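You operate a simulated robot arm through the tools that you are given. There is no shell and no other tool.

The job below is to be done with a simulated robot arm. You get a single attempt, and the scene is never put back.

Task
Put the capsule from the top of the service bench on the blue mat by the centrifuge. Then open the right service bench drawer, put the blue brush in the inside of the right service bench drawer, then shut the drawer. Then open the air filter door, put the dirty filter on the top of the right centrifuge bench and shut the door again. Then open the left service bench drawer, take the orange tag and leave it in the inside of the left service bench drawer and shut the drawer again. Keep to this order.

The check looks at the end state, three seconds after you hand in, the way a careful person would. Anything else that was tipped, shoved, dropped, spilled or broken makes it a failure.

Robot
A 6-joint arm with a four-finger gripper on a trunk, on a base that drives. Base frame: it is fixed to the floor where the robot stands at the start and does not move with it; the origin is under the middle of the robot, x ahead of it, y to its left, z up. Units: mm, degrees, N and s.
With the tool pointing down near the work surface it reaches from about 160 to 920 mm from the robot's upright axis, wherever it stands. Its first joint turns from -166.0 to 166.0 degrees. Places, roughly: air filter door [-1900, -2700, 1800]; blue brush (5x10x5 cm) [-2600, -2700, 900]; blue mat by the centrifuge (17x15 cm) [-2720, 1900, 900]; capsule [-3000, -2500, 1000]; dirty filter [-2000, -2750, 1750]; inside of the left service bench drawer [-2000, -2700, 700]; inside of the right service bench drawer [-2900, -2300, 700]; left service bench drawer [-1900, -2600, 700]; orange tag [-1250, -2750, 1000]; right service bench drawer [-2900, -2200, 700]; top of the right centrifuge bench [-2900, 2000, 900]. Payload 3.43 kg.
The tool frame sits at the grasp point between the pads (the TCP): z along the fingers, y along the line on which they close. The tips reach 30 mm beyond it. The gripper opens to 120 mm. The gripper's body begins 85 mm behind the TCP.
Orientation is that of the tool frame in the base frame, as a unit quaternion [w, x, y, z]. With the fingers straight down and closing along the base's y, the tool's x points along the base's -x, its y along +y and its z along -z.

Tools
- The arm moves only by the tool nudge_tool. Its argument "motion" is one flat list of numbers, 7 for each row, row after row: the shift along the base's x, y, z in units of 40 mm (1.0 is 40 mm), then the turn, a rotation vector about the base's x, y, z in units of 5 degrees (1.0 is 5 degrees), then the finger opening in mm, from 0 to 120. In form: [x, y, z, wx, wy, wz, fingers, x, y, z, wx, wy, wz, fingers, ...]. A call has 1 to 20 rows; each row shifts and turns the commanded pose from where the row before left it. A call with a number of a shift or a turn outside -1 to 1 is refused whole. Each row takes 0.2 s and may step no farther than 50 mm and 8.6 degrees from the row before; otherwise, or with a gripper value out of range, the whole call is refused. A pose out of reach is approached as far as the arm can. The call stops where the force on the tool passes 40 N (or 10 N more than at its start, if that is more) or the arm is blocked; 0.2 s more then pass. The fingers move at their own pace and stop on an object; they squeeze with about 41 N. The grip force told is the motor's: it shows also when the fingers shut on nothing. Time passes only in rows, and 0.2 s behind the last, so rows that do not move let the fingers close. The reply holds the time, the measured pose of the TCP, the force on the tool along the base axes, the opening and the grip force, in the units named above and with some noise, with the torque about the TCP (base axes, N m) and any sound that the robot's microphone picked up.
- Cameras (640 x 400 px; columns grow to the right, rows downward): "scene" is now at [68.7, 189.4, 1564.7]; the picture's right is [-0.14, -0.99, 0.00], its down [-0.52, 0.07, -0.85] and it looks along [0.84, -0.12, -0.53] (base axes); focal length 282 px, centre (320, 200). "wrist" rides on the gripper at [71, -17, -121] in the tool frame; the picture's right is [0.23, 0.97, 0.00], its down [-0.81, 0.19, -0.55] and it looks along [-0.54, 0.13, 0.83] (tool axes); focal length 275 px, centre (320, 200). There is no depth. A picture from a camera that has moved, and an enlarged one, comes with that camera's place and axes in the base frame and with its lens.
- snapshot(camera): a new picture of that camera. No time passes.
- move_column(by): slides the trunk up (or, below 0, down) by that many mm; the arm and the scene camera ride with it, the base frame stays. It gives what a move gives, with no picture.
- base_move(legs): drives the robot by 1 to 6 legs, each [ahead, left, turn to the left] in mm, mm and degrees, along the robot's own axes; the way and the turn of a leg run together, so that a leg with both is an arc; at most 1500 mm and 180 degrees a leg. The arm and the cameras ride along, it lands a little off, and it stops where it bumps. It gives what a move gives.
- pan_tilt(pan, tilt): turns the head with the scene camera to pan (to the left, within 120 degrees either way) and tilt (down, from -29 to 69), counted from straight ahead of the robot. It gives what a move gives.
- inspect(camera, box): a new picture of the part [left, top, right, bottom] of that camera's present view, enlarged. No time passes.
- hand_in(): hands the job in; it is judged then, once.

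Nothing tells you exact positions but the pictures and the camera data. Unless the task says otherwise, let go and move clear before handing in.

The tools are called after ">>>" as a command line: name --argument value ..., lists and objects as JSON in quotes. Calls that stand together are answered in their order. nudge_tool: Moves the arm, as the interface text tells. Its arguments: {"type":"object","properties":{"motion":{"type":"array","items":{"type":"number"}}},"required":["motion"]} The other tools are called the same way: move_column (by) slides the trunk up or down; base_move (legs) drives the base; pan_tilt (pan, tilt) turns the head that bears the scene camera; snapshot (camera) takes a picture; inspect (camera, box) takes an enlarged picture of a part of a camera's view; hand_in () hands the job in.

At the start:

```text
time: 0.0
tool_pos: [548.1, -19.3, 1163.9]
ee_rot: [0.0, 0.0, 1.0, 0.0]
wrist_force: [0.7, 0.5, 0.5]
torque: [-0.02, -0.01, 0.01]
opening: 120.1
grip_force: 0.1
trunk travel left (down, up): [-125.0, 415.0]
robot x, y, heading: [-0.7, 0.6, 0.0]
head pan, tilt: [-7.8, 31.8]
```

scene: 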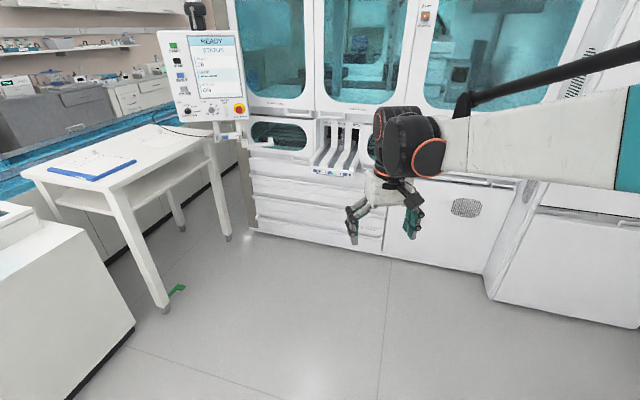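
wrist: 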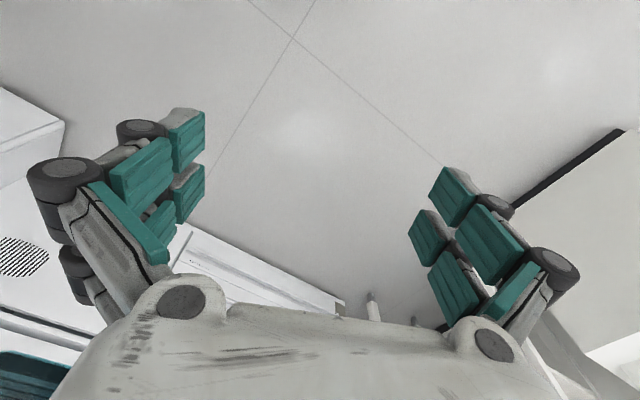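

I see a lab machine ahead and a table at the left; the work places are behind me (service bench at about x -2900..-1250, y -2700; centrifuge bench at y +2000). I'll look around with the head first before I drive.

>>> pan_tilt --pan -120 --tilt 15

>>> snapshot --camera "scene"

>>> pan_tilt --pan 120 --tilt 15

>>> snapshot --camera "scene"

```text
time: 1.9
tool_pos: [547.7, -17.5, 1163.6]
ee_rot: [0.0, 0.0, 1.0, -0.001]
wrist_force: [-0.9, 0.4, 0.7]
torque: [0.01, 0.01, 0.02]
opening: 120.2
grip_force: 0.1
trunk travel left (down, up): [-125.0, 415.0]
robot x, y, heading: [-0.7, 0.7, 0.3]
head pan, tilt: [-120.0, 15.0]
```

```text
taken
camera scene: at [-66.8, 120.7, 1591.7], right [-0.87, 0.5, 0.0], down [0.13, 0.22, -0.97], along [-0.48, -0.84, -0.26], focal length 282 px, centre (320, 200)
```

scene: 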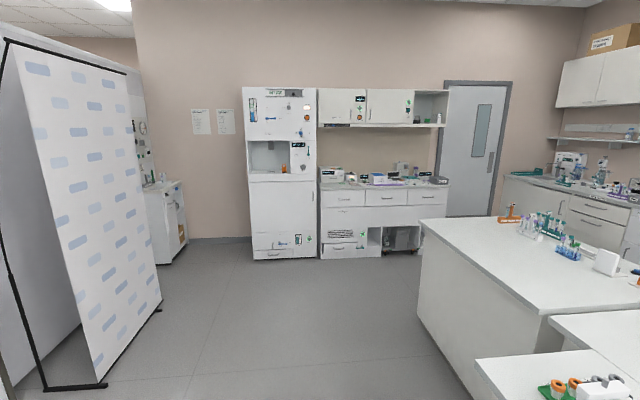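

```text
time: 5.3
tool_pos: [547.1, -17.0, 1163.0]
ee_rot: [0.0, 0.0, 1.0, 0.0]
wrist_force: [-0.8, 0.3, -1.3]
torque: [-0.01, -0.01, -0.02]
opening: 120.0
grip_force: 0.1
trunk travel left (down, up): [-125.0, 415.0]
robot x, y, heading: [-0.8, -0.8, 0.2]
head pan, tilt: [120.0, 15.0]
```

```text
taken
camera scene: at [-66.8, 282.6, 1591.7], right [0.87, 0.5, 0.0], down [0.13, -0.22, -0.97], along [-0.48, 0.84, -0.26], focal length 282 px, centre (320, 200)
```

scene: 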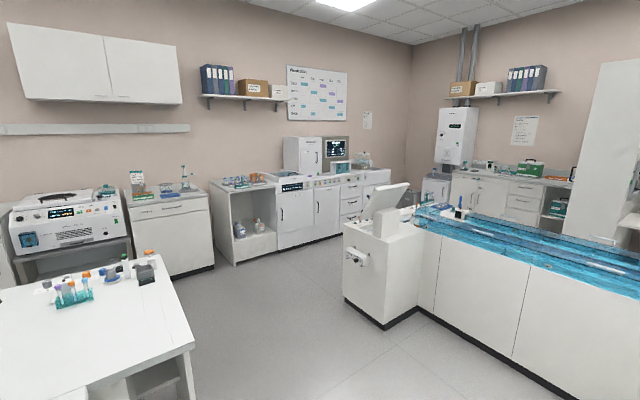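

The service bench (with three drawers, wall cabinet and tall cabinet) lies to the back right, and the centrifuge bench lies to the back left. An island sits between them, so I'll look closer at both and at the floor near me.

>>> inspect --camera "scene" --box '[0, 140, 240, 290]'

>>> pan_tilt --pan 120 --tilt 50

>>> snapshot --camera "scene"

>>> pan_tilt --pan -120 --tilt 50

>>> snapshot --camera "scene"

>>> pan_tilt --pan -120 --tilt 15

>>> inspect --camera "scene" --box '[230, 75, 470, 225]'

>>> inspect --camera "scene" --box '[400, 130, 640, 280]'

```text
2.67 times, centred on (120, 215) of scene
camera zoom: at [-66.8, 282.6, 1591.7], right [0.87, 0.5, 0.0], down [0.13, -0.22, -0.97], along [-0.48, 0.84, -0.26], focal length 751 px, centre (853, 160)
```

zoom: 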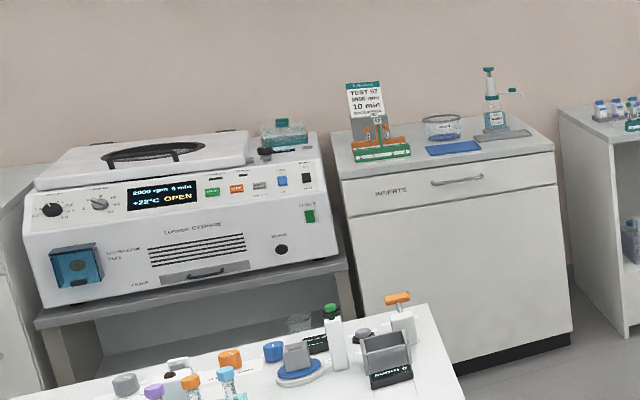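

```text
time: 6.3
tool_pos: [547.9, -18.9, 1164.7]
ee_rot: [0.0, 0.0, 1.0, 0.0]
wrist_force: [0.0, 0.7, -0.5]
torque: [-0.01, 0.04, 0.0]
opening: 119.9
grip_force: 0.1
trunk travel left (down, up): [-125.0, 415.0]
robot x, y, heading: [-3.0, -0.5, -0.0]
head pan, tilt: [120.0, 50.0]
```

```text
taken
camera scene: at [-58.7, 268.4, 1538.0], right [0.87, 0.5, 0.0], down [0.38, -0.66, -0.64], along [-0.32, 0.56, -0.77], focal length 282 px, centre (320, 200)
```

scene: 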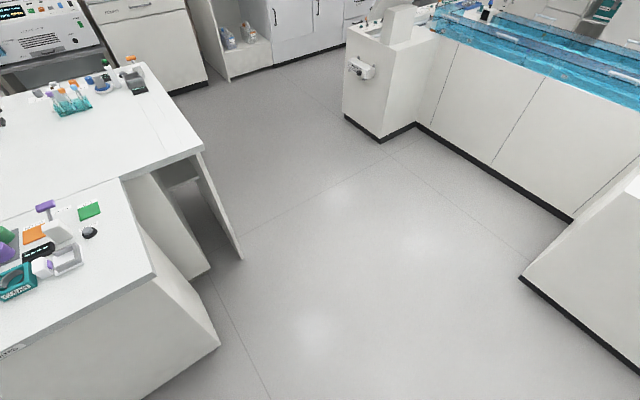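

```text
time: 9.7
tool_pos: [553.1, -20.0, 1164.1]
ee_rot: [-0.001, 0.001, 1.0, 0.0]
wrist_force: [0.8, -0.6, 0.5]
torque: [0.0, 0.03, -0.01]
opening: 120.4
grip_force: 0.1
trunk travel left (down, up): [-125.0, 415.0]
robot x, y, heading: [-4.5, 0.3, 0.1]
head pan, tilt: [-120.0, 50.0]
```

```text
taken
camera scene: at [61.9, 188.5, 1548.3], right [-0.16, -0.99, 0.0], down [-0.67, 0.11, -0.74], along [0.73, -0.12, -0.68], focal length 282 px, centre (320, 200)
```

scene: 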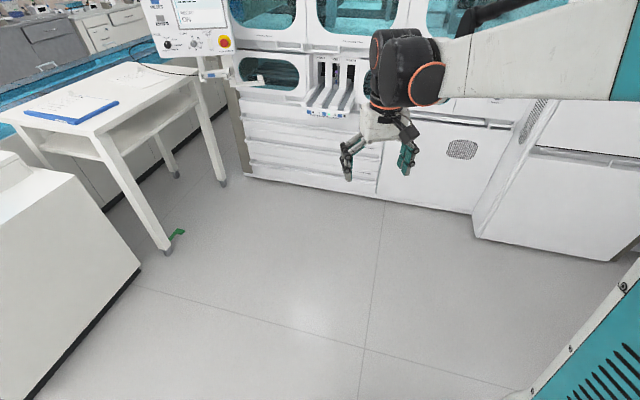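

```text
time: 10.7
tool_pos: [546.3, -17.3, 1164.9]
ee_rot: [0.0, 0.0, 1.0, 0.0]
wrist_force: [1.0, -0.3, 0.1]
torque: [-0.01, 0.0, 0.01]
opening: 120.1
grip_force: 0.0
trunk travel left (down, up): [-125.0, 415.0]
robot x, y, heading: [-1.9, -1.2, -0.0]
head pan, tilt: [-120.0, 15.0]
```

```text
2.67 times, centred on (350, 150) of scene
camera zoom: at [-65.9, 120.2, 1591.6], right [-0.87, 0.49, 0.0], down [0.13, 0.23, -0.97], along [-0.47, -0.84, -0.26], focal length 751 px, centre (240, 333)
```

zoom: 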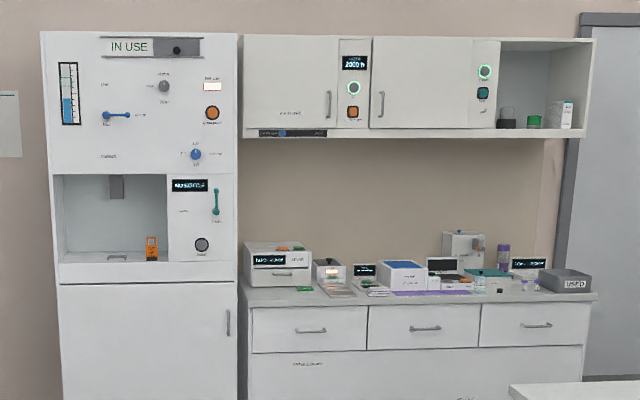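

```text
2.67 times, centred on (520, 205) of scene
camera zoom: at [-65.9, 120.2, 1591.6], right [-0.87, 0.49, 0.0], down [0.13, 0.23, -0.97], along [-0.47, -0.84, -0.26], focal length 751 px, centre (-213, 187)
```

zoom: 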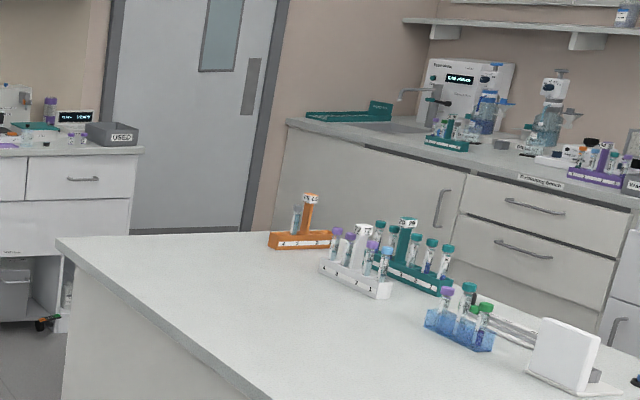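

The way to the service bench looks clear if I turn right about 114° and go straight. I'll do that, and then look at the bench from nearer.

>>> base_move --legs '[[0, 0, -114], [1400, 300, 0]]'

>>> pan_tilt --pan 0 --tilt 15

>>> snapshot --camera "scene"

```text
time: 22.6
tool_pos: [-538.7, -1893.6, 1163.9]
ee_rot: [0.001, 0.841, 0.542, -0.001]
wrist_force: [0.2, 0.2, 0.4]
torque: [0.0, -0.01, 0.01]
opening: 119.8
grip_force: 0.0
trunk travel left (down, up): [-125.0, 415.0]
robot x, y, heading: [-296.8, -1402.0, -114.5]
head pan, tilt: [-120.0, 15.0]
```

```text
time: 24.6
tool_pos: [-539.3, -1893.0, 1164.2]
ee_rot: [0.001, 0.84, 0.542, 0.0]
wrist_force: [0.2, 0.3, -0.4]
torque: [0.01, 0.0, 0.01]
opening: 120.1
grip_force: 0.0
trunk travel left (down, up): [-125.0, 415.0]
robot x, y, heading: [-295.3, -1401.9, -114.2]
head pan, tilt: [0.0, 15.0]
```

```text
taken
camera scene: at [-145.3, -1550.8, 1591.7], right [-0.91, 0.41, 0.0], down [0.11, 0.24, -0.97], along [-0.4, -0.88, -0.26], focal length 282 px, centre (320, 200)
```

scene: 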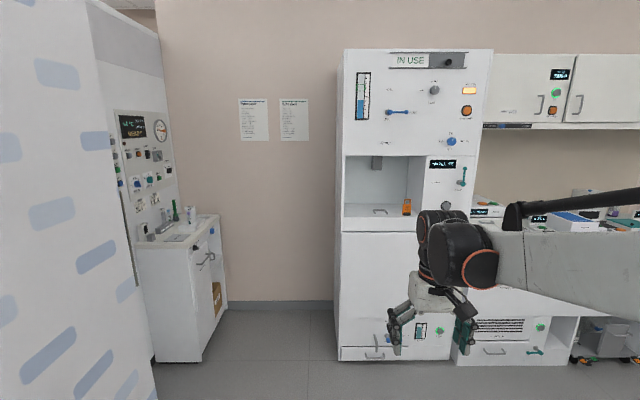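

I'm about 1.7 m from the bench front and facing it squarely. I'll go closer, then sidestep right along the front of the bench, keeping clear of the island.

>>> base_move --legs '[[850, 0, 0], [0, -1000, 0]]'

>>> snapshot --camera "scene"

>>> pan_tilt --pan -60 --tilt 30

>>> snapshot --camera "scene"

>>> pan_tilt --pan -120 --tilt 30

>>> snapshot --camera "scene"

```text
time: 33.9
tool_pos: [-1797.4, -2248.2, 1163.4]
ee_rot: [0.0, 0.842, 0.539, -0.001]
wrist_force: [-0.1, 0.4, -0.2]
torque: [-0.01, 0.01, 0.0]
opening: 120.1
grip_force: 0.1
trunk travel left (down, up): [-125.0, 415.0]
robot x, y, heading: [-1553.4, -1756.3, -114.9]
head pan, tilt: [0.0, 15.0]
```

```text
taken
camera scene: at [-1402.7, -1908.2, 1591.7], right [-0.91, 0.42, 0.0], down [0.11, 0.24, -0.97], along [-0.4, -0.88, -0.26], focal length 282 px, centre (320, 200)
```

scene: 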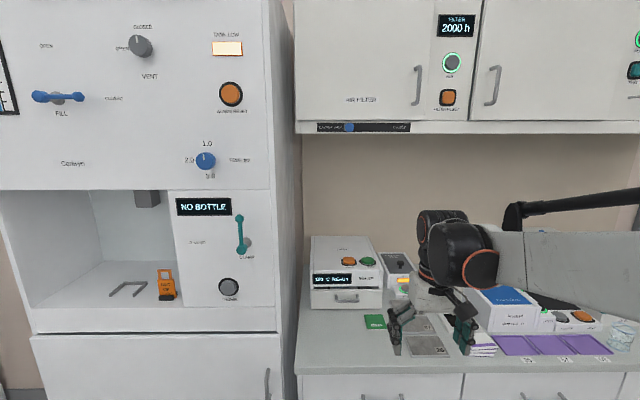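

```text
time: 35.1
tool_pos: [-1798.0, -2247.4, 1164.3]
ee_rot: [0.0, 0.841, 0.54, 0.0]
wrist_force: [0.2, 0.0, -0.3]
torque: [-0.04, -0.01, -0.01]
opening: 120.0
grip_force: 0.0
trunk travel left (down, up): [-125.0, 415.0]
robot x, y, heading: [-1552.1, -1758.9, -114.9]
head pan, tilt: [-60.0, 30.0]
```

```text
taken
camera scene: at [-1453.6, -1831.7, 1567.5], right [-0.09, 1.0, 0.0], down [0.5, 0.05, -0.87], along [-0.86, -0.08, -0.5], focal length 282 px, centre (320, 200)
```

scene: 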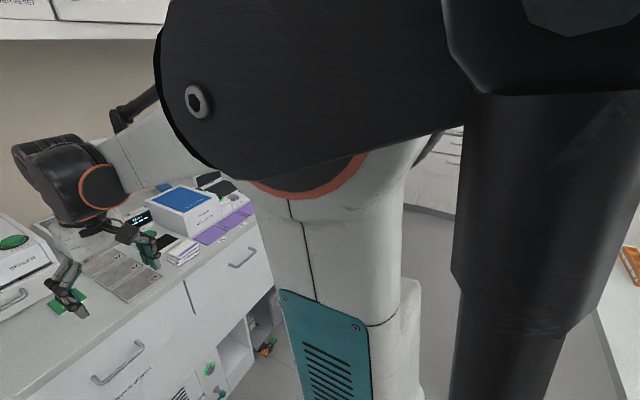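

```text
time: 36.5
tool_pos: [-1799.1, -2248.4, 1163.5]
ee_rot: [0.0, 0.842, 0.539, 0.0]
wrist_force: [0.3, 0.2, 0.0]
torque: [0.03, -0.02, 0.02]
opening: 120.1
grip_force: 0.0
trunk travel left (down, up): [-125.0, 415.0]
robot x, y, heading: [-1552.9, -1759.4, -114.8]
head pan, tilt: [-120.0, 30.0]
```

```text
taken
camera scene: at [-1415.8, -1749.6, 1567.5], right [0.82, 0.58, 0.0], down [0.29, -0.41, -0.87], along [-0.5, 0.71, -0.5], focal length 282 px, centre (320, 200)
```

scene: 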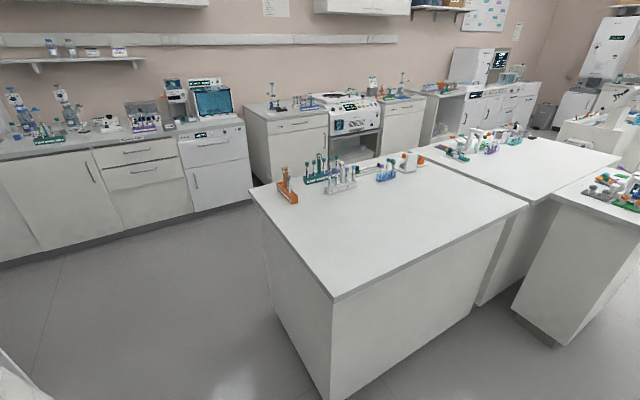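

The overview gives me a room map: bench front facing heading about −113°, island behind me, and the centrifuge bench on the wall beyond the island. I'll move up slightly and sidestep right, to the capsule end of the bench.

>>> base_move --legs '[[90, 0, 1.5], [0, -850, 0]]'

>>> pan_tilt --pan 0 --tilt 25

>>> snapshot --camera "scene"

>>> snapshot --camera "wrist"

```text
time: 41.7
tool_pos: [-2609.6, -2001.8, 1164.0]
ee_rot: [0.0, 0.834, 0.552, 0.0]
wrist_force: [-0.8, -1.8, -0.1]
torque: [0.0, -0.01, 0.0]
opening: 119.9
grip_force: 0.0
trunk travel left (down, up): [-125.0, 415.0]
robot x, y, heading: [-2376.0, -1507.5, -113.4]
head pan, tilt: [-120.0, 30.0]
```

```text
time: 43.7
tool_pos: [-2607.9, -2000.4, 1164.3]
ee_rot: [0.0, 0.834, 0.551, 0.0]
wrist_force: [-1.3, 1.0, -0.2]
torque: [-0.04, 0.01, -0.02]
opening: 119.8
grip_force: 0.0
trunk travel left (down, up): [-125.0, 415.0]
robot x, y, heading: [-2376.9, -1503.8, -113.1]
head pan, tilt: [0.0, 25.0]
```

```text
taken
camera scene: at [-2222.8, -1647.4, 1575.4], right [-0.92, 0.39, 0.0], down [0.17, 0.39, -0.91], along [-0.35, -0.83, -0.42], focal length 282 px, centre (320, 200)
```

scene: 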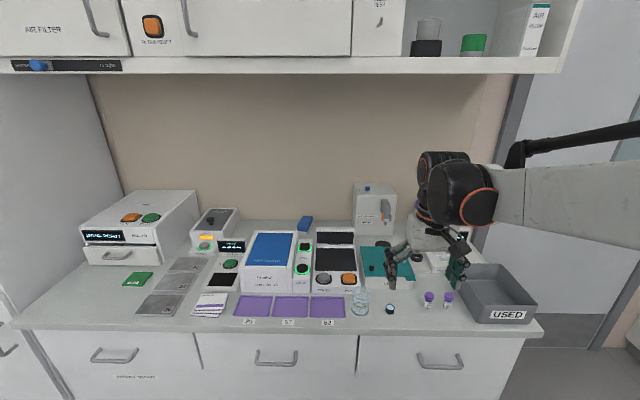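

```text
taken
camera wrist: at [-2595.4, -1928.0, 1285.4], right [0.99, -0.17, 0.0], down [-0.14, -0.82, 0.55], along [-0.09, -0.54, -0.83], focal length 275 px, centre (320, 200)
```

wrist: 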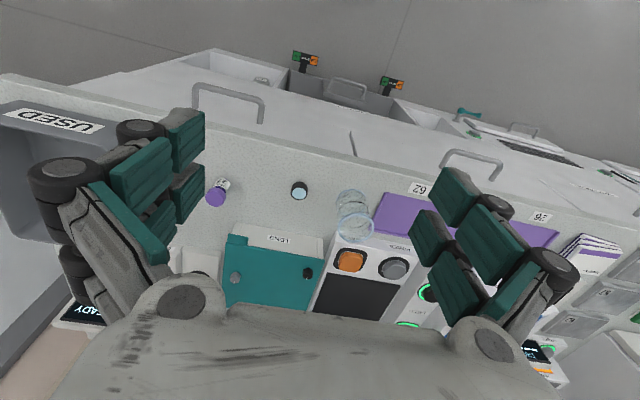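

The bench is crowded, and the arm hides its right part. I'll swing the arm to the right and look for the capsule.

>>> nudge_tool --motion '[-0.92, 0.39, 0.3, 0, 0, 0, 120, -0.92, 0.39, 0.3, 0, 0, 0, 120, -0.92, 0.39, 0.3, 0, 0, 0, 120, -0.92, 0.39, 0.3, 0, 0, 0, 120, -0.92, 0.39, 0.3, 0, 0, 0, 120, -0.92, 0.39, 0.3, 0, 0, 0, 120, -0.92, 0.39, 0.3, 0, 0, 0, 120, -0.92, 0.39, 0.3, 0, 0, 0, 120, -0.92, 0.39, 0.3, 0, 0, 0, 120, -0.92, 0.39, 0.3, 0, 0, 0, 120]'

>>> pan_tilt --pan -15 --tilt 30

>>> snapshot --camera "scene"

>>> snapshot --camera "wrist"

```text
time: 45.9
tool_pos: [-2978.2, -1844.2, 1283.7]
ee_rot: [0.0, 0.834, 0.552, 0.0]
wrist_force: [-1.1, 0.6, -0.1]
torque: [0.01, -0.01, 0.01]
opening: 120.3
grip_force: 0.1
trunk travel left (down, up): [-125.0, 415.0]
robot x, y, heading: [-2375.0, -1505.0, -113.0]
head pan, tilt: [0.0, 25.0]
```

```text
time: 46.7
tool_pos: [-2976.5, -1843.7, 1283.9]
ee_rot: [0.0, 0.834, 0.552, 0.0]
wrist_force: [0.1, 0.0, 0.0]
torque: [0.02, 0.02, -0.03]
opening: 119.6
grip_force: 0.1
trunk travel left (down, up): [-125.0, 415.0]
robot x, y, heading: [-2379.1, -1500.5, -112.9]
head pan, tilt: [-15.0, 30.0]
```

```text
taken
camera scene: at [-2242.4, -1633.9, 1567.5], right [-0.79, 0.61, 0.0], down [0.31, 0.39, -0.87], along [-0.53, -0.68, -0.5], focal length 282 px, centre (320, 200)
```

scene: 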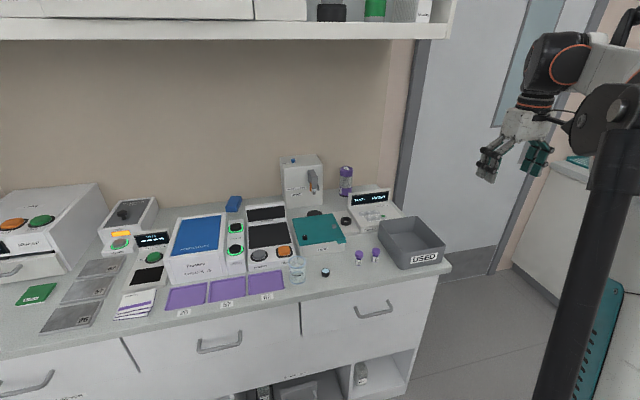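

```text
taken
camera wrist: at [-2964.3, -1770.9, 1405.5], right [0.99, -0.17, 0.0], down [-0.14, -0.82, 0.55], along [-0.09, -0.54, -0.83], focal length 275 px, centre (320, 200)
```

wrist: 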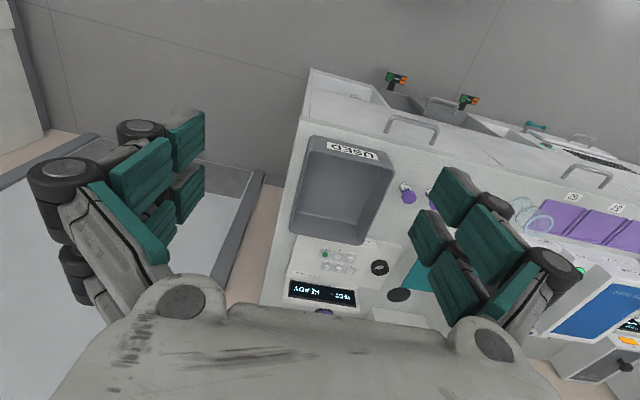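

>>> inspect --camera "scene" --box '[200, 140, 360, 240]'

>>> inspect --camera "scene" --box '[280, 180, 460, 300]'

>>> inspect --camera "scene" --box '[0, 160, 200, 340]'

>>> inspect --camera "scene" --box '[140, 180, 340, 320]'

```text
4.00 times, centred on (280, 190) of scene
camera zoom: at [-2242.4, -1633.9, 1567.5], right [-0.79, 0.61, 0.0], down [0.31, 0.39, -0.87], along [-0.53, -0.68, -0.5], focal length 1127 px, centre (480, 240)
```

zoom: 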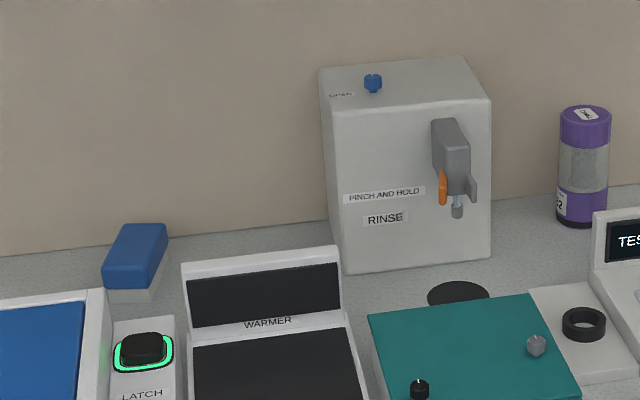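

```text
3.33 times, centred on (370, 240) of scene
camera zoom: at [-2242.4, -1633.9, 1567.5], right [-0.79, 0.61, 0.0], down [0.31, 0.39, -0.87], along [-0.53, -0.68, -0.5], focal length 939 px, centre (153, 67)
```

zoom: 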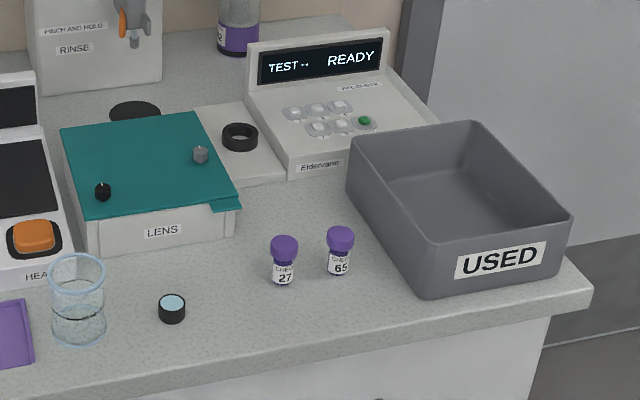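

```text
2.22 times, centred on (100, 250) of scene
camera zoom: at [-2242.4, -1633.9, 1567.5], right [-0.79, 0.61, 0.0], down [0.31, 0.39, -0.87], along [-0.53, -0.68, -0.5], focal length 626 px, centre (809, 89)
```

zoom: 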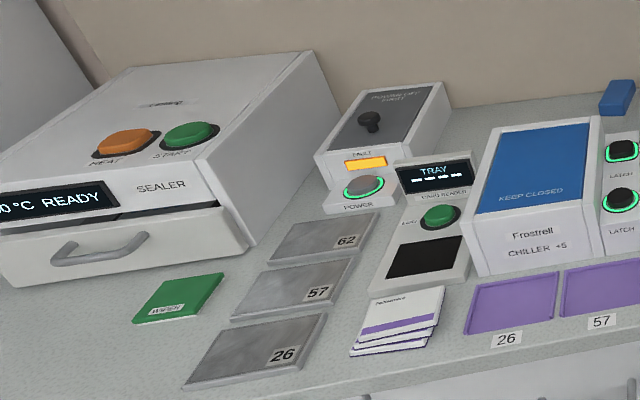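

```text
2.86 times, centred on (240, 250) of scene
camera zoom: at [-2242.4, -1633.9, 1567.5], right [-0.79, 0.61, 0.0], down [0.31, 0.39, -0.87], along [-0.53, -0.68, -0.5], focal length 805 px, centre (549, 57)
```

zoom: 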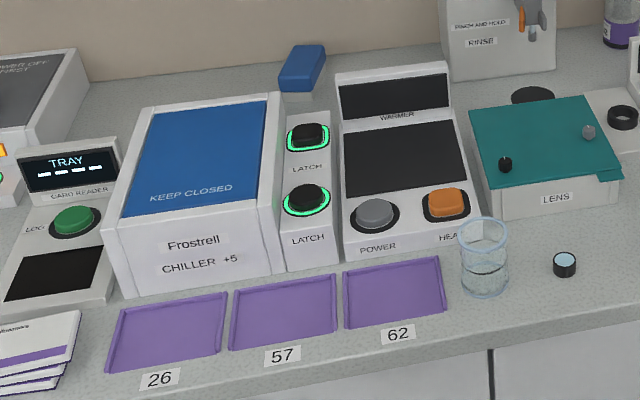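

The capsule looks to be the purple/grey cylinder at the back right, between the RINSE unit and the "TEST READY" device. The blue brush is at the back centre. I need to know the robot's base size before going closer, so I look straight down.

>>> pan_tilt --pan 0 --tilt 69

>>> snapshot --camera "scene"

>>> pan_tilt --pan 40 --tilt 69

>>> snapshot --camera "scene"

>>> pan_tilt --pan 110 --tilt 69

>>> snapshot --camera "scene"

```text
time: 47.7
tool_pos: [-2977.4, -1844.0, 1283.3]
ee_rot: [0.0, 0.834, 0.552, 0.0]
wrist_force: [-0.5, 0.0, -0.6]
torque: [-0.02, 0.01, -0.02]
opening: 120.1
grip_force: 0.1
trunk travel left (down, up): [-125.0, 415.0]
robot x, y, heading: [-2380.8, -1505.3, -113.1]
head pan, tilt: [0.0, 68.8]
```

```text
taken
camera scene: at [-2208.8, -1614.1, 1516.1], right [-0.92, 0.39, 0.0], down [0.36, 0.86, -0.36], along [-0.14, -0.33, -0.93], focal length 282 px, centre (320, 200)
```

scene: 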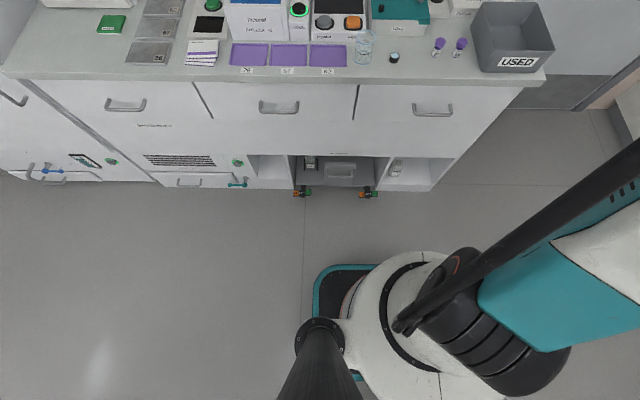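

```text
time: 48.8
tool_pos: [-2977.1, -1845.2, 1283.9]
ee_rot: [-0.001, 0.834, 0.552, 0.0]
wrist_force: [0.2, 1.2, -0.3]
torque: [0.01, -0.01, -0.01]
opening: 119.9
grip_force: 0.0
trunk travel left (down, up): [-125.0, 415.0]
robot x, y, heading: [-2380.1, -1504.4, -113.1]
head pan, tilt: [40.0, 68.8]
```

```text
taken
camera scene: at [-2170.6, -1616.0, 1516.0], right [-0.96, -0.29, 0.0], down [-0.27, 0.89, -0.36], along [0.11, -0.35, -0.93], focal length 282 px, centre (320, 200)
```

scene: 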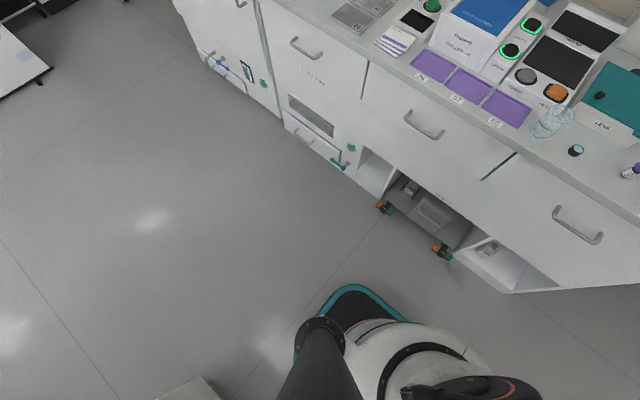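

```text
time: 50.2
tool_pos: [-2977.3, -1844.2, 1283.6]
ee_rot: [0.0, 0.834, 0.552, 0.0]
wrist_force: [-0.4, -0.1, -0.4]
torque: [-0.02, 0.03, -0.01]
opening: 120.2
grip_force: 0.1
trunk travel left (down, up): [-125.0, 415.0]
robot x, y, heading: [-2377.9, -1503.5, -113.0]
head pan, tilt: [110.0, 68.8]
```

```text
taken
camera scene: at [-2131.1, -1565.5, 1516.0], right [-0.05, -1.0, 0.0], down [-0.93, 0.05, -0.36], along [0.36, -0.02, -0.93], focal length 282 px, centre (320, 200)
```

scene: 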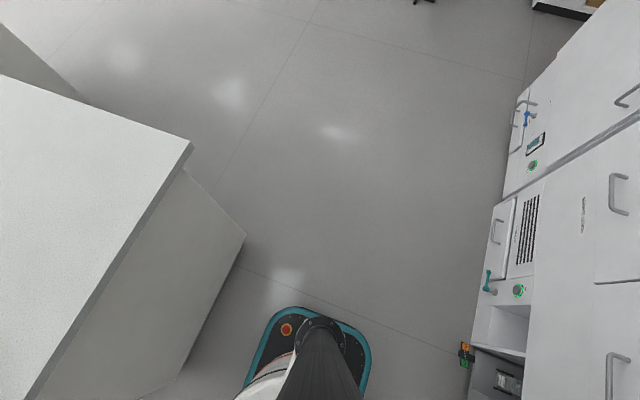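

The base is roughly 440 mm square with about 230 mm overhang ahead, so there's room to close in on the bench. I'll lower the arm a bit at the right, then drive up so the capsule is straight ahead.

>>> nudge_tool --motion '[0.15, 0.4, -0.8, 0, 0, 0, 120, 0.15, 0.4, -0.8, 0, 0, 0, 120, 0.15, 0.4, -0.8, 0, 0, 0, 120]'

>>> base_move --legs '[[0, -230, 0], [330, 0, -0.5]]'

>>> pan_tilt --pan -15 --tilt 35

>>> snapshot --camera "scene"

>>> snapshot --camera "wrist"

```text
time: 51.0
tool_pos: [-2957.7, -1796.7, 1187.8]
ee_rot: [-0.001, 0.834, 0.552, 0.001]
wrist_force: [-0.5, 1.1, -0.3]
torque: [0.05, 0.01, -0.01]
opening: 119.9
grip_force: 0.0
trunk travel left (down, up): [-125.0, 415.0]
robot x, y, heading: [-2375.3, -1508.4, -113.1]
head pan, tilt: [110.0, 68.8]
```

```text
time: 54.5
tool_pos: [-3304.4, -2001.8, 1188.0]
ee_rot: [0.0, 0.837, 0.547, 0.001]
wrist_force: [-0.4, -0.4, 0.5]
torque: [-0.03, 0.01, -0.02]
opening: 120.1
grip_force: 0.0
trunk travel left (down, up): [-125.0, 415.0]
robot x, y, heading: [-2719.9, -1717.0, -113.9]
head pan, tilt: [110.0, 68.8]
```

```text
time: 56.5
tool_pos: [-3304.2, -2001.1, 1189.5]
ee_rot: [0.0, 0.837, 0.547, 0.0]
wrist_force: [0.0, -0.3, -0.8]
torque: [0.0, 0.04, -0.01]
opening: 119.8
grip_force: 0.1
trunk travel left (down, up): [-125.0, 415.0]
robot x, y, heading: [-2721.7, -1714.8, -113.5]
head pan, tilt: [-15.0, 35.0]
```

```text
taken
camera scene: at [-2584.6, -1845.0, 1559.7], right [-0.78, 0.62, 0.0], down [0.36, 0.45, -0.82], along [-0.51, -0.64, -0.57], focal length 282 px, centre (320, 200)
```

scene: 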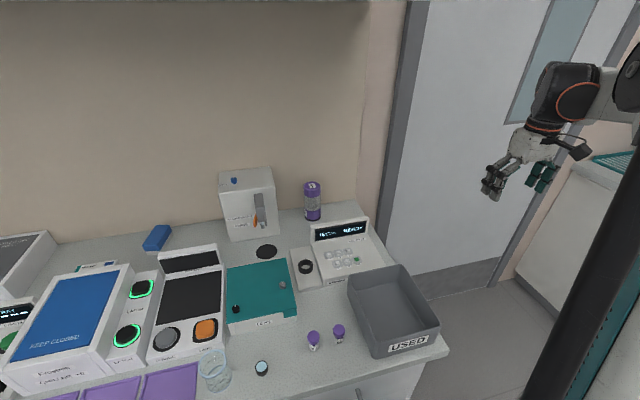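

```text
taken
camera wrist: at [-3290.4, -1928.2, 1309.9], right [0.98, -0.18, 0.0], down [-0.15, -0.82, 0.55], along [-0.1, -0.54, -0.83], focal length 275 px, centre (320, 200)
```

wrist: 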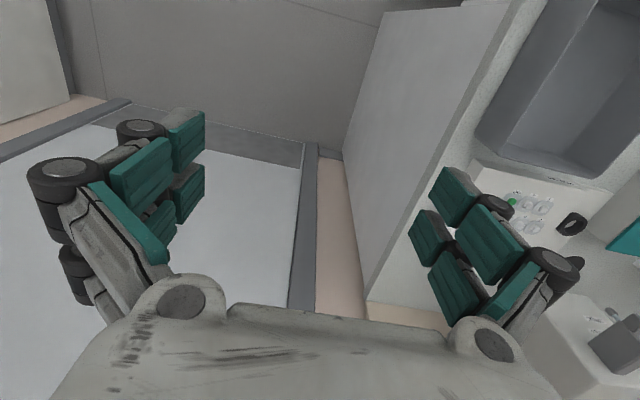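

>>> inspect --camera "scene" --box '[200, 150, 400, 290]'

>>> inspect --camera "scene" --box '[290, 170, 340, 230]'

```text
2.86 times, centred on (300, 220) of scene
camera zoom: at [-2584.6, -1845.0, 1559.7], right [-0.78, 0.62, 0.0], down [0.36, 0.45, -0.82], along [-0.51, -0.64, -0.57], focal length 805 px, centre (377, 143)
```

zoom: 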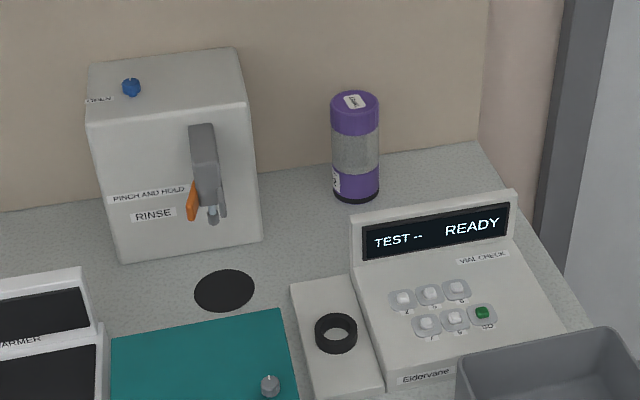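

```text
6.67 times, centred on (315, 200) of scene
camera zoom: at [-2584.6, -1845.0, 1559.7], right [-0.78, 0.62, 0.0], down [0.36, 0.45, -0.82], along [-0.51, -0.64, -0.57], focal length 1878 px, centre (353, 200)
```

zoom: 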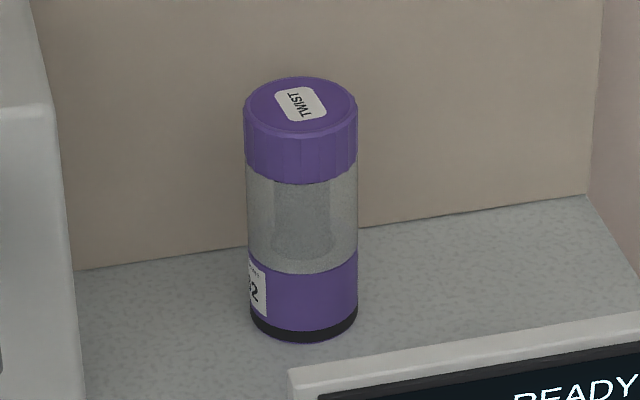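

The capsule (purple lid, about 60 mm across and 135 mm tall) stands at the back. To pin down height and depth, I'll raise the trunk for a vertical baseline and look again.

>>> move_column --by 250

>>> pan_tilt --pan -15 --tilt 45

>>> snapshot --camera "scene"

>>> inspect --camera "scene" --box '[200, 130, 400, 270]'

```text
time: 59.1
tool_pos: [-3304.0, -2001.7, 1437.9]
ee_rot: [-0.001, 0.837, 0.547, 0.0]
wrist_force: [0.3, -0.2, -0.1]
torque: [0.01, -0.03, 0.01]
opening: 120.1
grip_force: 0.0
trunk travel left (down, up): [-375.0, 165.0]
robot x, y, heading: [-2720.9, -1712.1, -113.6]
head pan, tilt: [-15.0, 35.0]
```

```text
time: 59.9
tool_pos: [-3304.4, -2001.0, 1438.1]
ee_rot: [0.001, 0.837, 0.547, 0.0]
wrist_force: [-0.4, -0.7, -1.0]
torque: [-0.01, 0.0, 0.02]
opening: 120.1
grip_force: 0.0
trunk travel left (down, up): [-375.0, 165.0]
robot x, y, heading: [-2715.7, -1715.3, -113.7]
head pan, tilt: [-15.0, 45.0]
```

```text
taken
camera scene: at [-2580.4, -1839.8, 1794.9], right [-0.78, 0.63, 0.0], down [0.44, 0.55, -0.71], along [-0.44, -0.55, -0.71], focal length 282 px, centre (320, 200)
```

scene: 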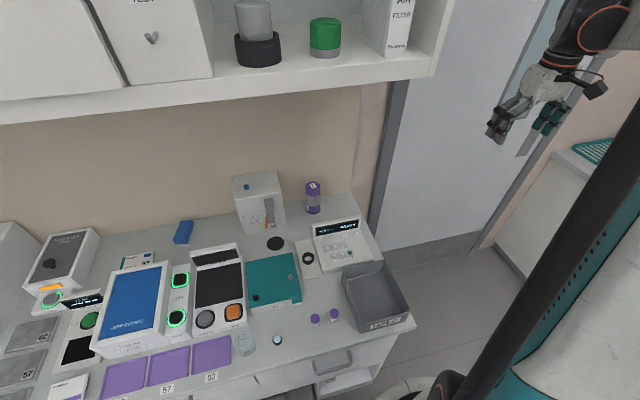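

```text
2.86 times, centred on (300, 200) of scene
camera zoom: at [-2580.4, -1839.8, 1794.9], right [-0.78, 0.63, 0.0], down [0.44, 0.55, -0.71], along [-0.44, -0.55, -0.71], focal length 805 px, centre (377, 200)
```

zoom: 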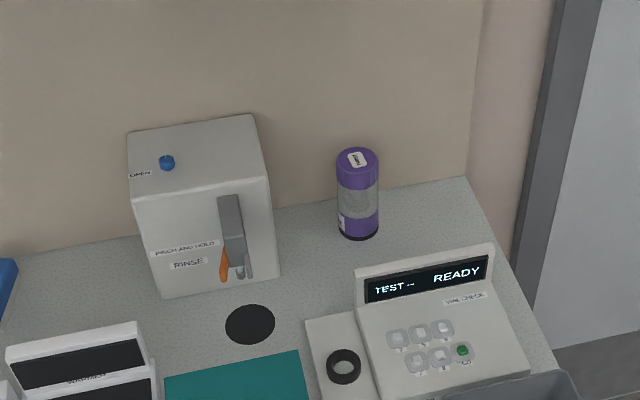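

Triangulation puts the bench top at z≈902 and the capsule at about (−3081, −2511) with its top at about 1037. The wall cabinet's underside is at about 1567. I'll lower the trunk back, then bring the open gripper over the capsule.

>>> move_column --by -250

>>> nudge_tool --motion '[0, 0, -0.7, 0, 0, 0, 110, 0, 0, -0.7, 0, 0, 0, 110, 0, 0, -0.6, 0, 0, 0, 110, 0.398, -0.911, 0, 0, 0, 0, 110, 0.398, -0.911, 0, 0, 0, 0, 110, 0.398, -0.911, 0, 0, 0, 0, 110, 0.398, -0.911, 0, 0, 0, 0, 110, 0.398, -0.911, 0, 0, 0, 0, 110, 0.398, -0.911, 0, 0, 0, 0, 110, 0.398, -0.911, 0, 0, 0, 0, 110, 0.398, -0.911, 0, 0, 0, 0, 110]'

>>> snapshot --camera "wrist"

>>> snapshot --camera "scene"

```text
time: 62.4
tool_pos: [-3304.6, -2001.6, 1189.6]
ee_rot: [0.0, 0.838, 0.546, 0.0]
wrist_force: [0.2, -0.1, 0.2]
torque: [0.02, 0.01, -0.01]
opening: 119.6
grip_force: 0.1
trunk travel left (down, up): [-125.0, 415.0]
robot x, y, heading: [-2719.3, -1714.1, -113.7]
head pan, tilt: [-15.0, 45.0]
```

```text
time: 64.8
tool_pos: [-3177.5, -2293.2, 1109.3]
ee_rot: [0.001, 0.837, 0.547, 0.0]
wrist_force: [-0.2, -0.2, 0.5]
torque: [0.0, 0.03, 0.02]
opening: 109.7
grip_force: 0.1
trunk travel left (down, up): [-125.0, 415.0]
robot x, y, heading: [-2720.9, -1717.8, -113.8]
head pan, tilt: [-15.0, 45.0]
```

```text
taken
camera wrist: at [-3163.2, -2219.5, 1230.6], right [0.98, -0.18, 0.0], down [-0.15, -0.82, 0.55], along [-0.1, -0.54, -0.83], focal length 275 px, centre (320, 200)
```

wrist: 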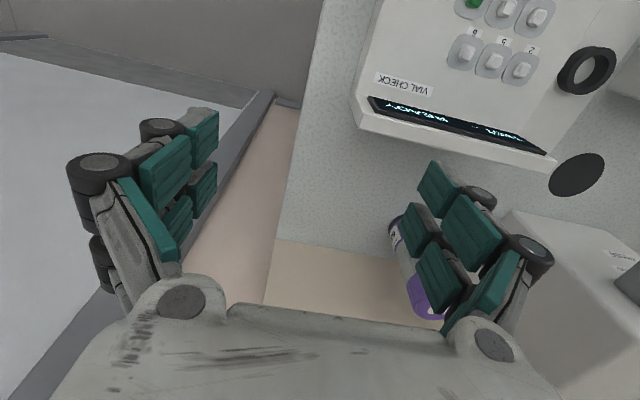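

```text
taken
camera scene: at [-2580.4, -1840.2, 1544.8], right [-0.78, 0.63, 0.0], down [0.44, 0.55, -0.71], along [-0.44, -0.55, -0.71], focal length 282 px, centre (320, 200)
```

scene: 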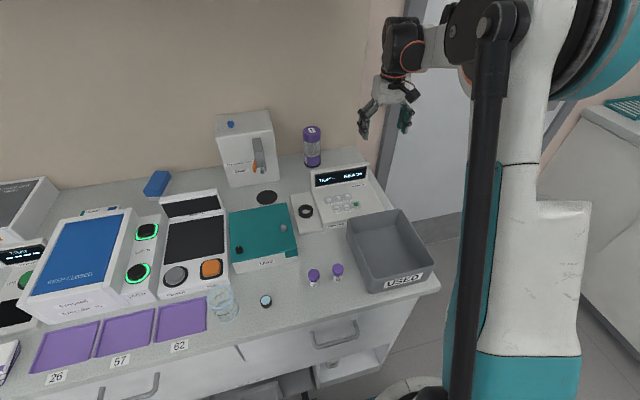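

The wrist view agrees with my estimate of the capsule. I continue toward the hover position above it.

>>> nudge_tool --motion '[0.402, -0.9075, 0, 0, 0, 0, 110, 0.402, -0.9075, 0, 0, 0, 0, 110, 0.402, -0.9075, 0, 0, 0, 0, 110, 0.402, -0.9075, 0, 0, 0, 0, 110]'

>>> snapshot --camera "wrist"

>>> inspect --camera "scene" --box '[220, 0, 480, 220]'

```text
time: 65.8
tool_pos: [-3112.3, -2438.5, 1107.9]
ee_rot: [-0.001, 0.837, 0.547, 0.0]
wrist_force: [-0.4, -0.4, -0.5]
torque: [-0.01, -0.01, 0.0]
opening: 110.1
grip_force: 0.1
trunk travel left (down, up): [-125.0, 415.0]
robot x, y, heading: [-2721.4, -1713.8, -113.8]
head pan, tilt: [-15.0, 45.0]
```

```text
taken
camera wrist: at [-3098.4, -2365.8, 1229.8], right [0.98, -0.18, 0.0], down [-0.15, -0.82, 0.55], along [-0.1, -0.54, -0.83], focal length 275 px, centre (320, 200)
```

wrist: 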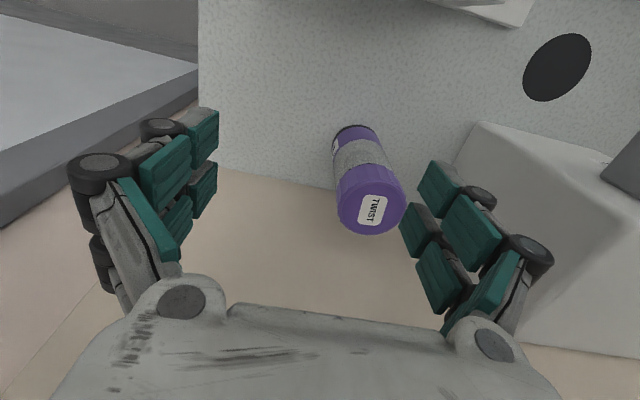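

```text
1.82 times, centred on (350, 110) of scene
camera zoom: at [-2580.4, -1840.5, 1544.8], right [-0.78, 0.63, 0.0], down [0.44, 0.55, -0.71], along [-0.44, -0.55, -0.71], focal length 512 px, centre (266, 364)
```

zoom: 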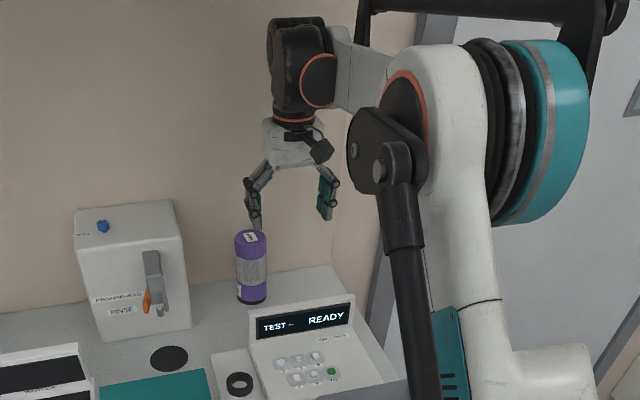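

The capsule's lid centre computes to about (−3080, −2508), so I centre over it, lower, and check before closing.

>>> nudge_tool --motion '[0.404, -0.881, 0, 0, 0, 0, 110, 0.404, -0.881, 0, 0, 0, 0, 110, 0, 0, -0.5, 0, 0, 0, 110]'

>>> snapshot --camera "wrist"

>>> inspect --camera "scene" --box '[220, 0, 480, 220]'

```text
time: 66.6
tool_pos: [-3080.6, -2508.4, 1087.6]
ee_rot: [0.0, 0.837, 0.547, 0.0]
wrist_force: [-0.1, -0.9, -0.6]
torque: [0.01, 0.0, -0.03]
opening: 109.7
grip_force: 0.1
trunk travel left (down, up): [-125.0, 415.0]
robot x, y, heading: [-2719.0, -1717.2, -113.7]
head pan, tilt: [-15.0, 45.0]
```

```text
taken
camera wrist: at [-3066.1, -2435.1, 1209.4], right [0.98, -0.18, 0.0], down [-0.15, -0.82, 0.55], along [-0.1, -0.54, -0.83], focal length 275 px, centre (320, 200)
```

wrist: 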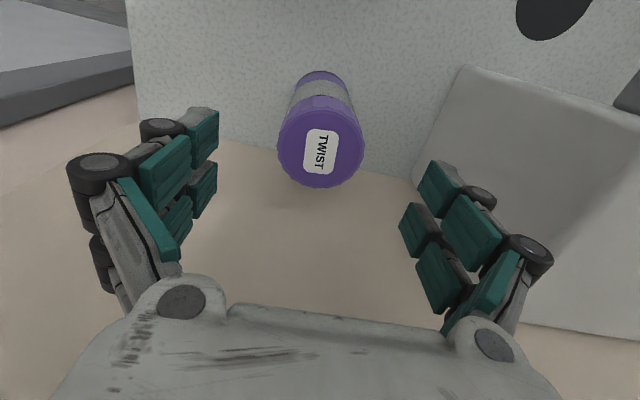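

```text
1.82 times, centred on (350, 110) of scene
camera zoom: at [-2580.3, -1840.2, 1544.8], right [-0.78, 0.63, 0.0], down [0.44, 0.55, -0.71], along [-0.44, -0.55, -0.71], focal length 512 px, centre (266, 364)
```

zoom: 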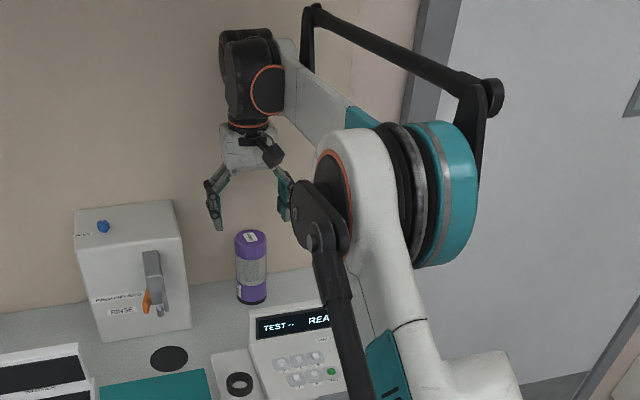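

The capsule is centred between the fingers within about 2 mm. I lower onto it and close.

>>> nudge_tool --motion '[0, 0, -0.96, 0, 0, 0, 110, 0, 0, -0.96, 0, 0, 0, 110, 0, 0, -0.96, 0, 0, 0, 110, 0, 0, 0, 0, 0, 0, 80]'

>>> snapshot --camera "wrist"

>>> inspect --camera "scene" --box '[220, 0, 480, 220]'

```text
time: 67.6
tool_pos: [-3079.6, -2508.1, 973.1]
ee_rot: [0.0, 0.837, 0.548, 0.0]
wrist_force: [0.8, 0.4, -0.1]
torque: [0.03, -0.04, 0.03]
opening: 80.3
grip_force: 0.2
trunk travel left (down, up): [-125.0, 415.0]
robot x, y, heading: [-2721.3, -1715.3, -113.6]
head pan, tilt: [-15.0, 45.0]
```

```text
taken
camera wrist: at [-3066.6, -2434.9, 1094.0], right [0.98, -0.18, 0.0], down [-0.15, -0.82, 0.55], along [-0.1, -0.54, -0.83], focal length 275 px, centre (320, 200)
```

wrist: 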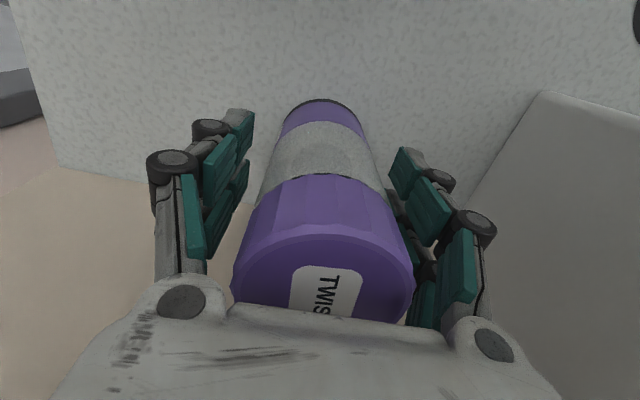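

```text
1.82 times, centred on (350, 110) of scene
camera zoom: at [-2580.5, -1840.3, 1544.9], right [-0.78, 0.63, 0.0], down [0.44, 0.55, -0.71], along [-0.44, -0.55, -0.71], focal length 512 px, centre (266, 364)
```

zoom: 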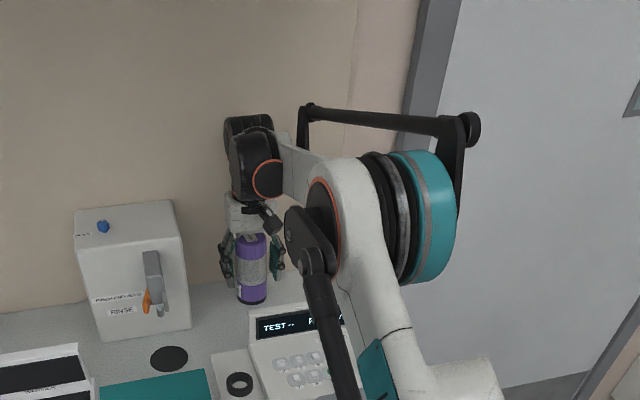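

Fingers straddle the capsule nicely. Now I close the grip and lift a little.

>>> nudge_tool --motion '[0, 0, 0, 0, 0, 0, 50, 0, 0, 0, 0, 0, 0, 40, 0, 0, 0, 0, 0, 0, 40]'

>>> nudge_tool --motion '[0, 0, 0.5, 0, 0, 0, 40, 0, 0, 0.7, 0, 0, 0, 40, 0, 0, 0.7, 0, 0, 0, 40]'

>>> snapshot --camera "wrist"

>>> inspect --camera "scene" --box '[220, 0, 480, 220]'

```text
time: 68.4
tool_pos: [-3080.1, -2508.2, 973.3]
ee_rot: [0.001, 0.837, 0.548, 0.0]
wrist_force: [1.1, -0.1, 0.0]
torque: [0.01, -0.04, 0.01]
opening: 58.0
grip_force: 41.0
trunk travel left (down, up): [-125.0, 415.0]
robot x, y, heading: [-2719.5, -1719.4, -113.7]
head pan, tilt: [-15.0, 45.0]
```

```text
time: 69.2
tool_pos: [-3079.7, -2507.7, 1049.6]
ee_rot: [0.0, 0.837, 0.547, 0.0]
wrist_force: [-0.1, 0.6, -2.3]
torque: [0.02, -0.01, 0.0]
opening: 58.3
grip_force: 41.4
trunk travel left (down, up): [-125.0, 415.0]
robot x, y, heading: [-2719.6, -1715.0, -113.8]
head pan, tilt: [-15.0, 45.0]
```

```text
taken
camera wrist: at [-3066.4, -2435.2, 1170.8], right [0.98, -0.18, 0.0], down [-0.15, -0.82, 0.55], along [-0.1, -0.54, -0.83], focal length 275 px, centre (320, 200)
```

wrist: 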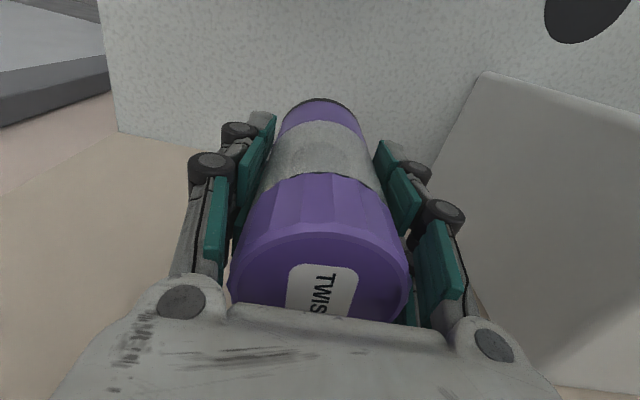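

```text
1.82 times, centred on (350, 110) of scene
camera zoom: at [-2580.5, -1840.2, 1544.9], right [-0.78, 0.63, 0.0], down [0.44, 0.55, -0.71], along [-0.44, -0.55, -0.71], focal length 512 px, centre (266, 364)
```

zoom: 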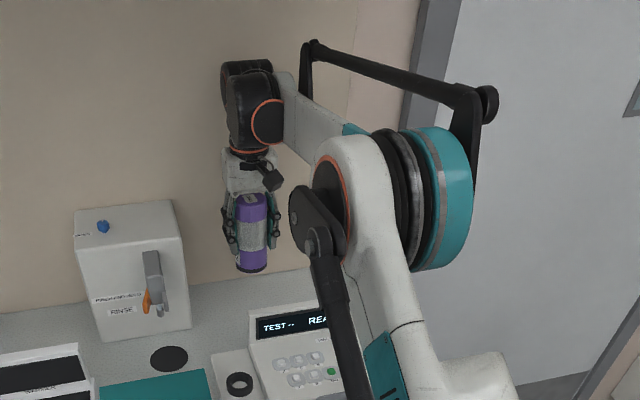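

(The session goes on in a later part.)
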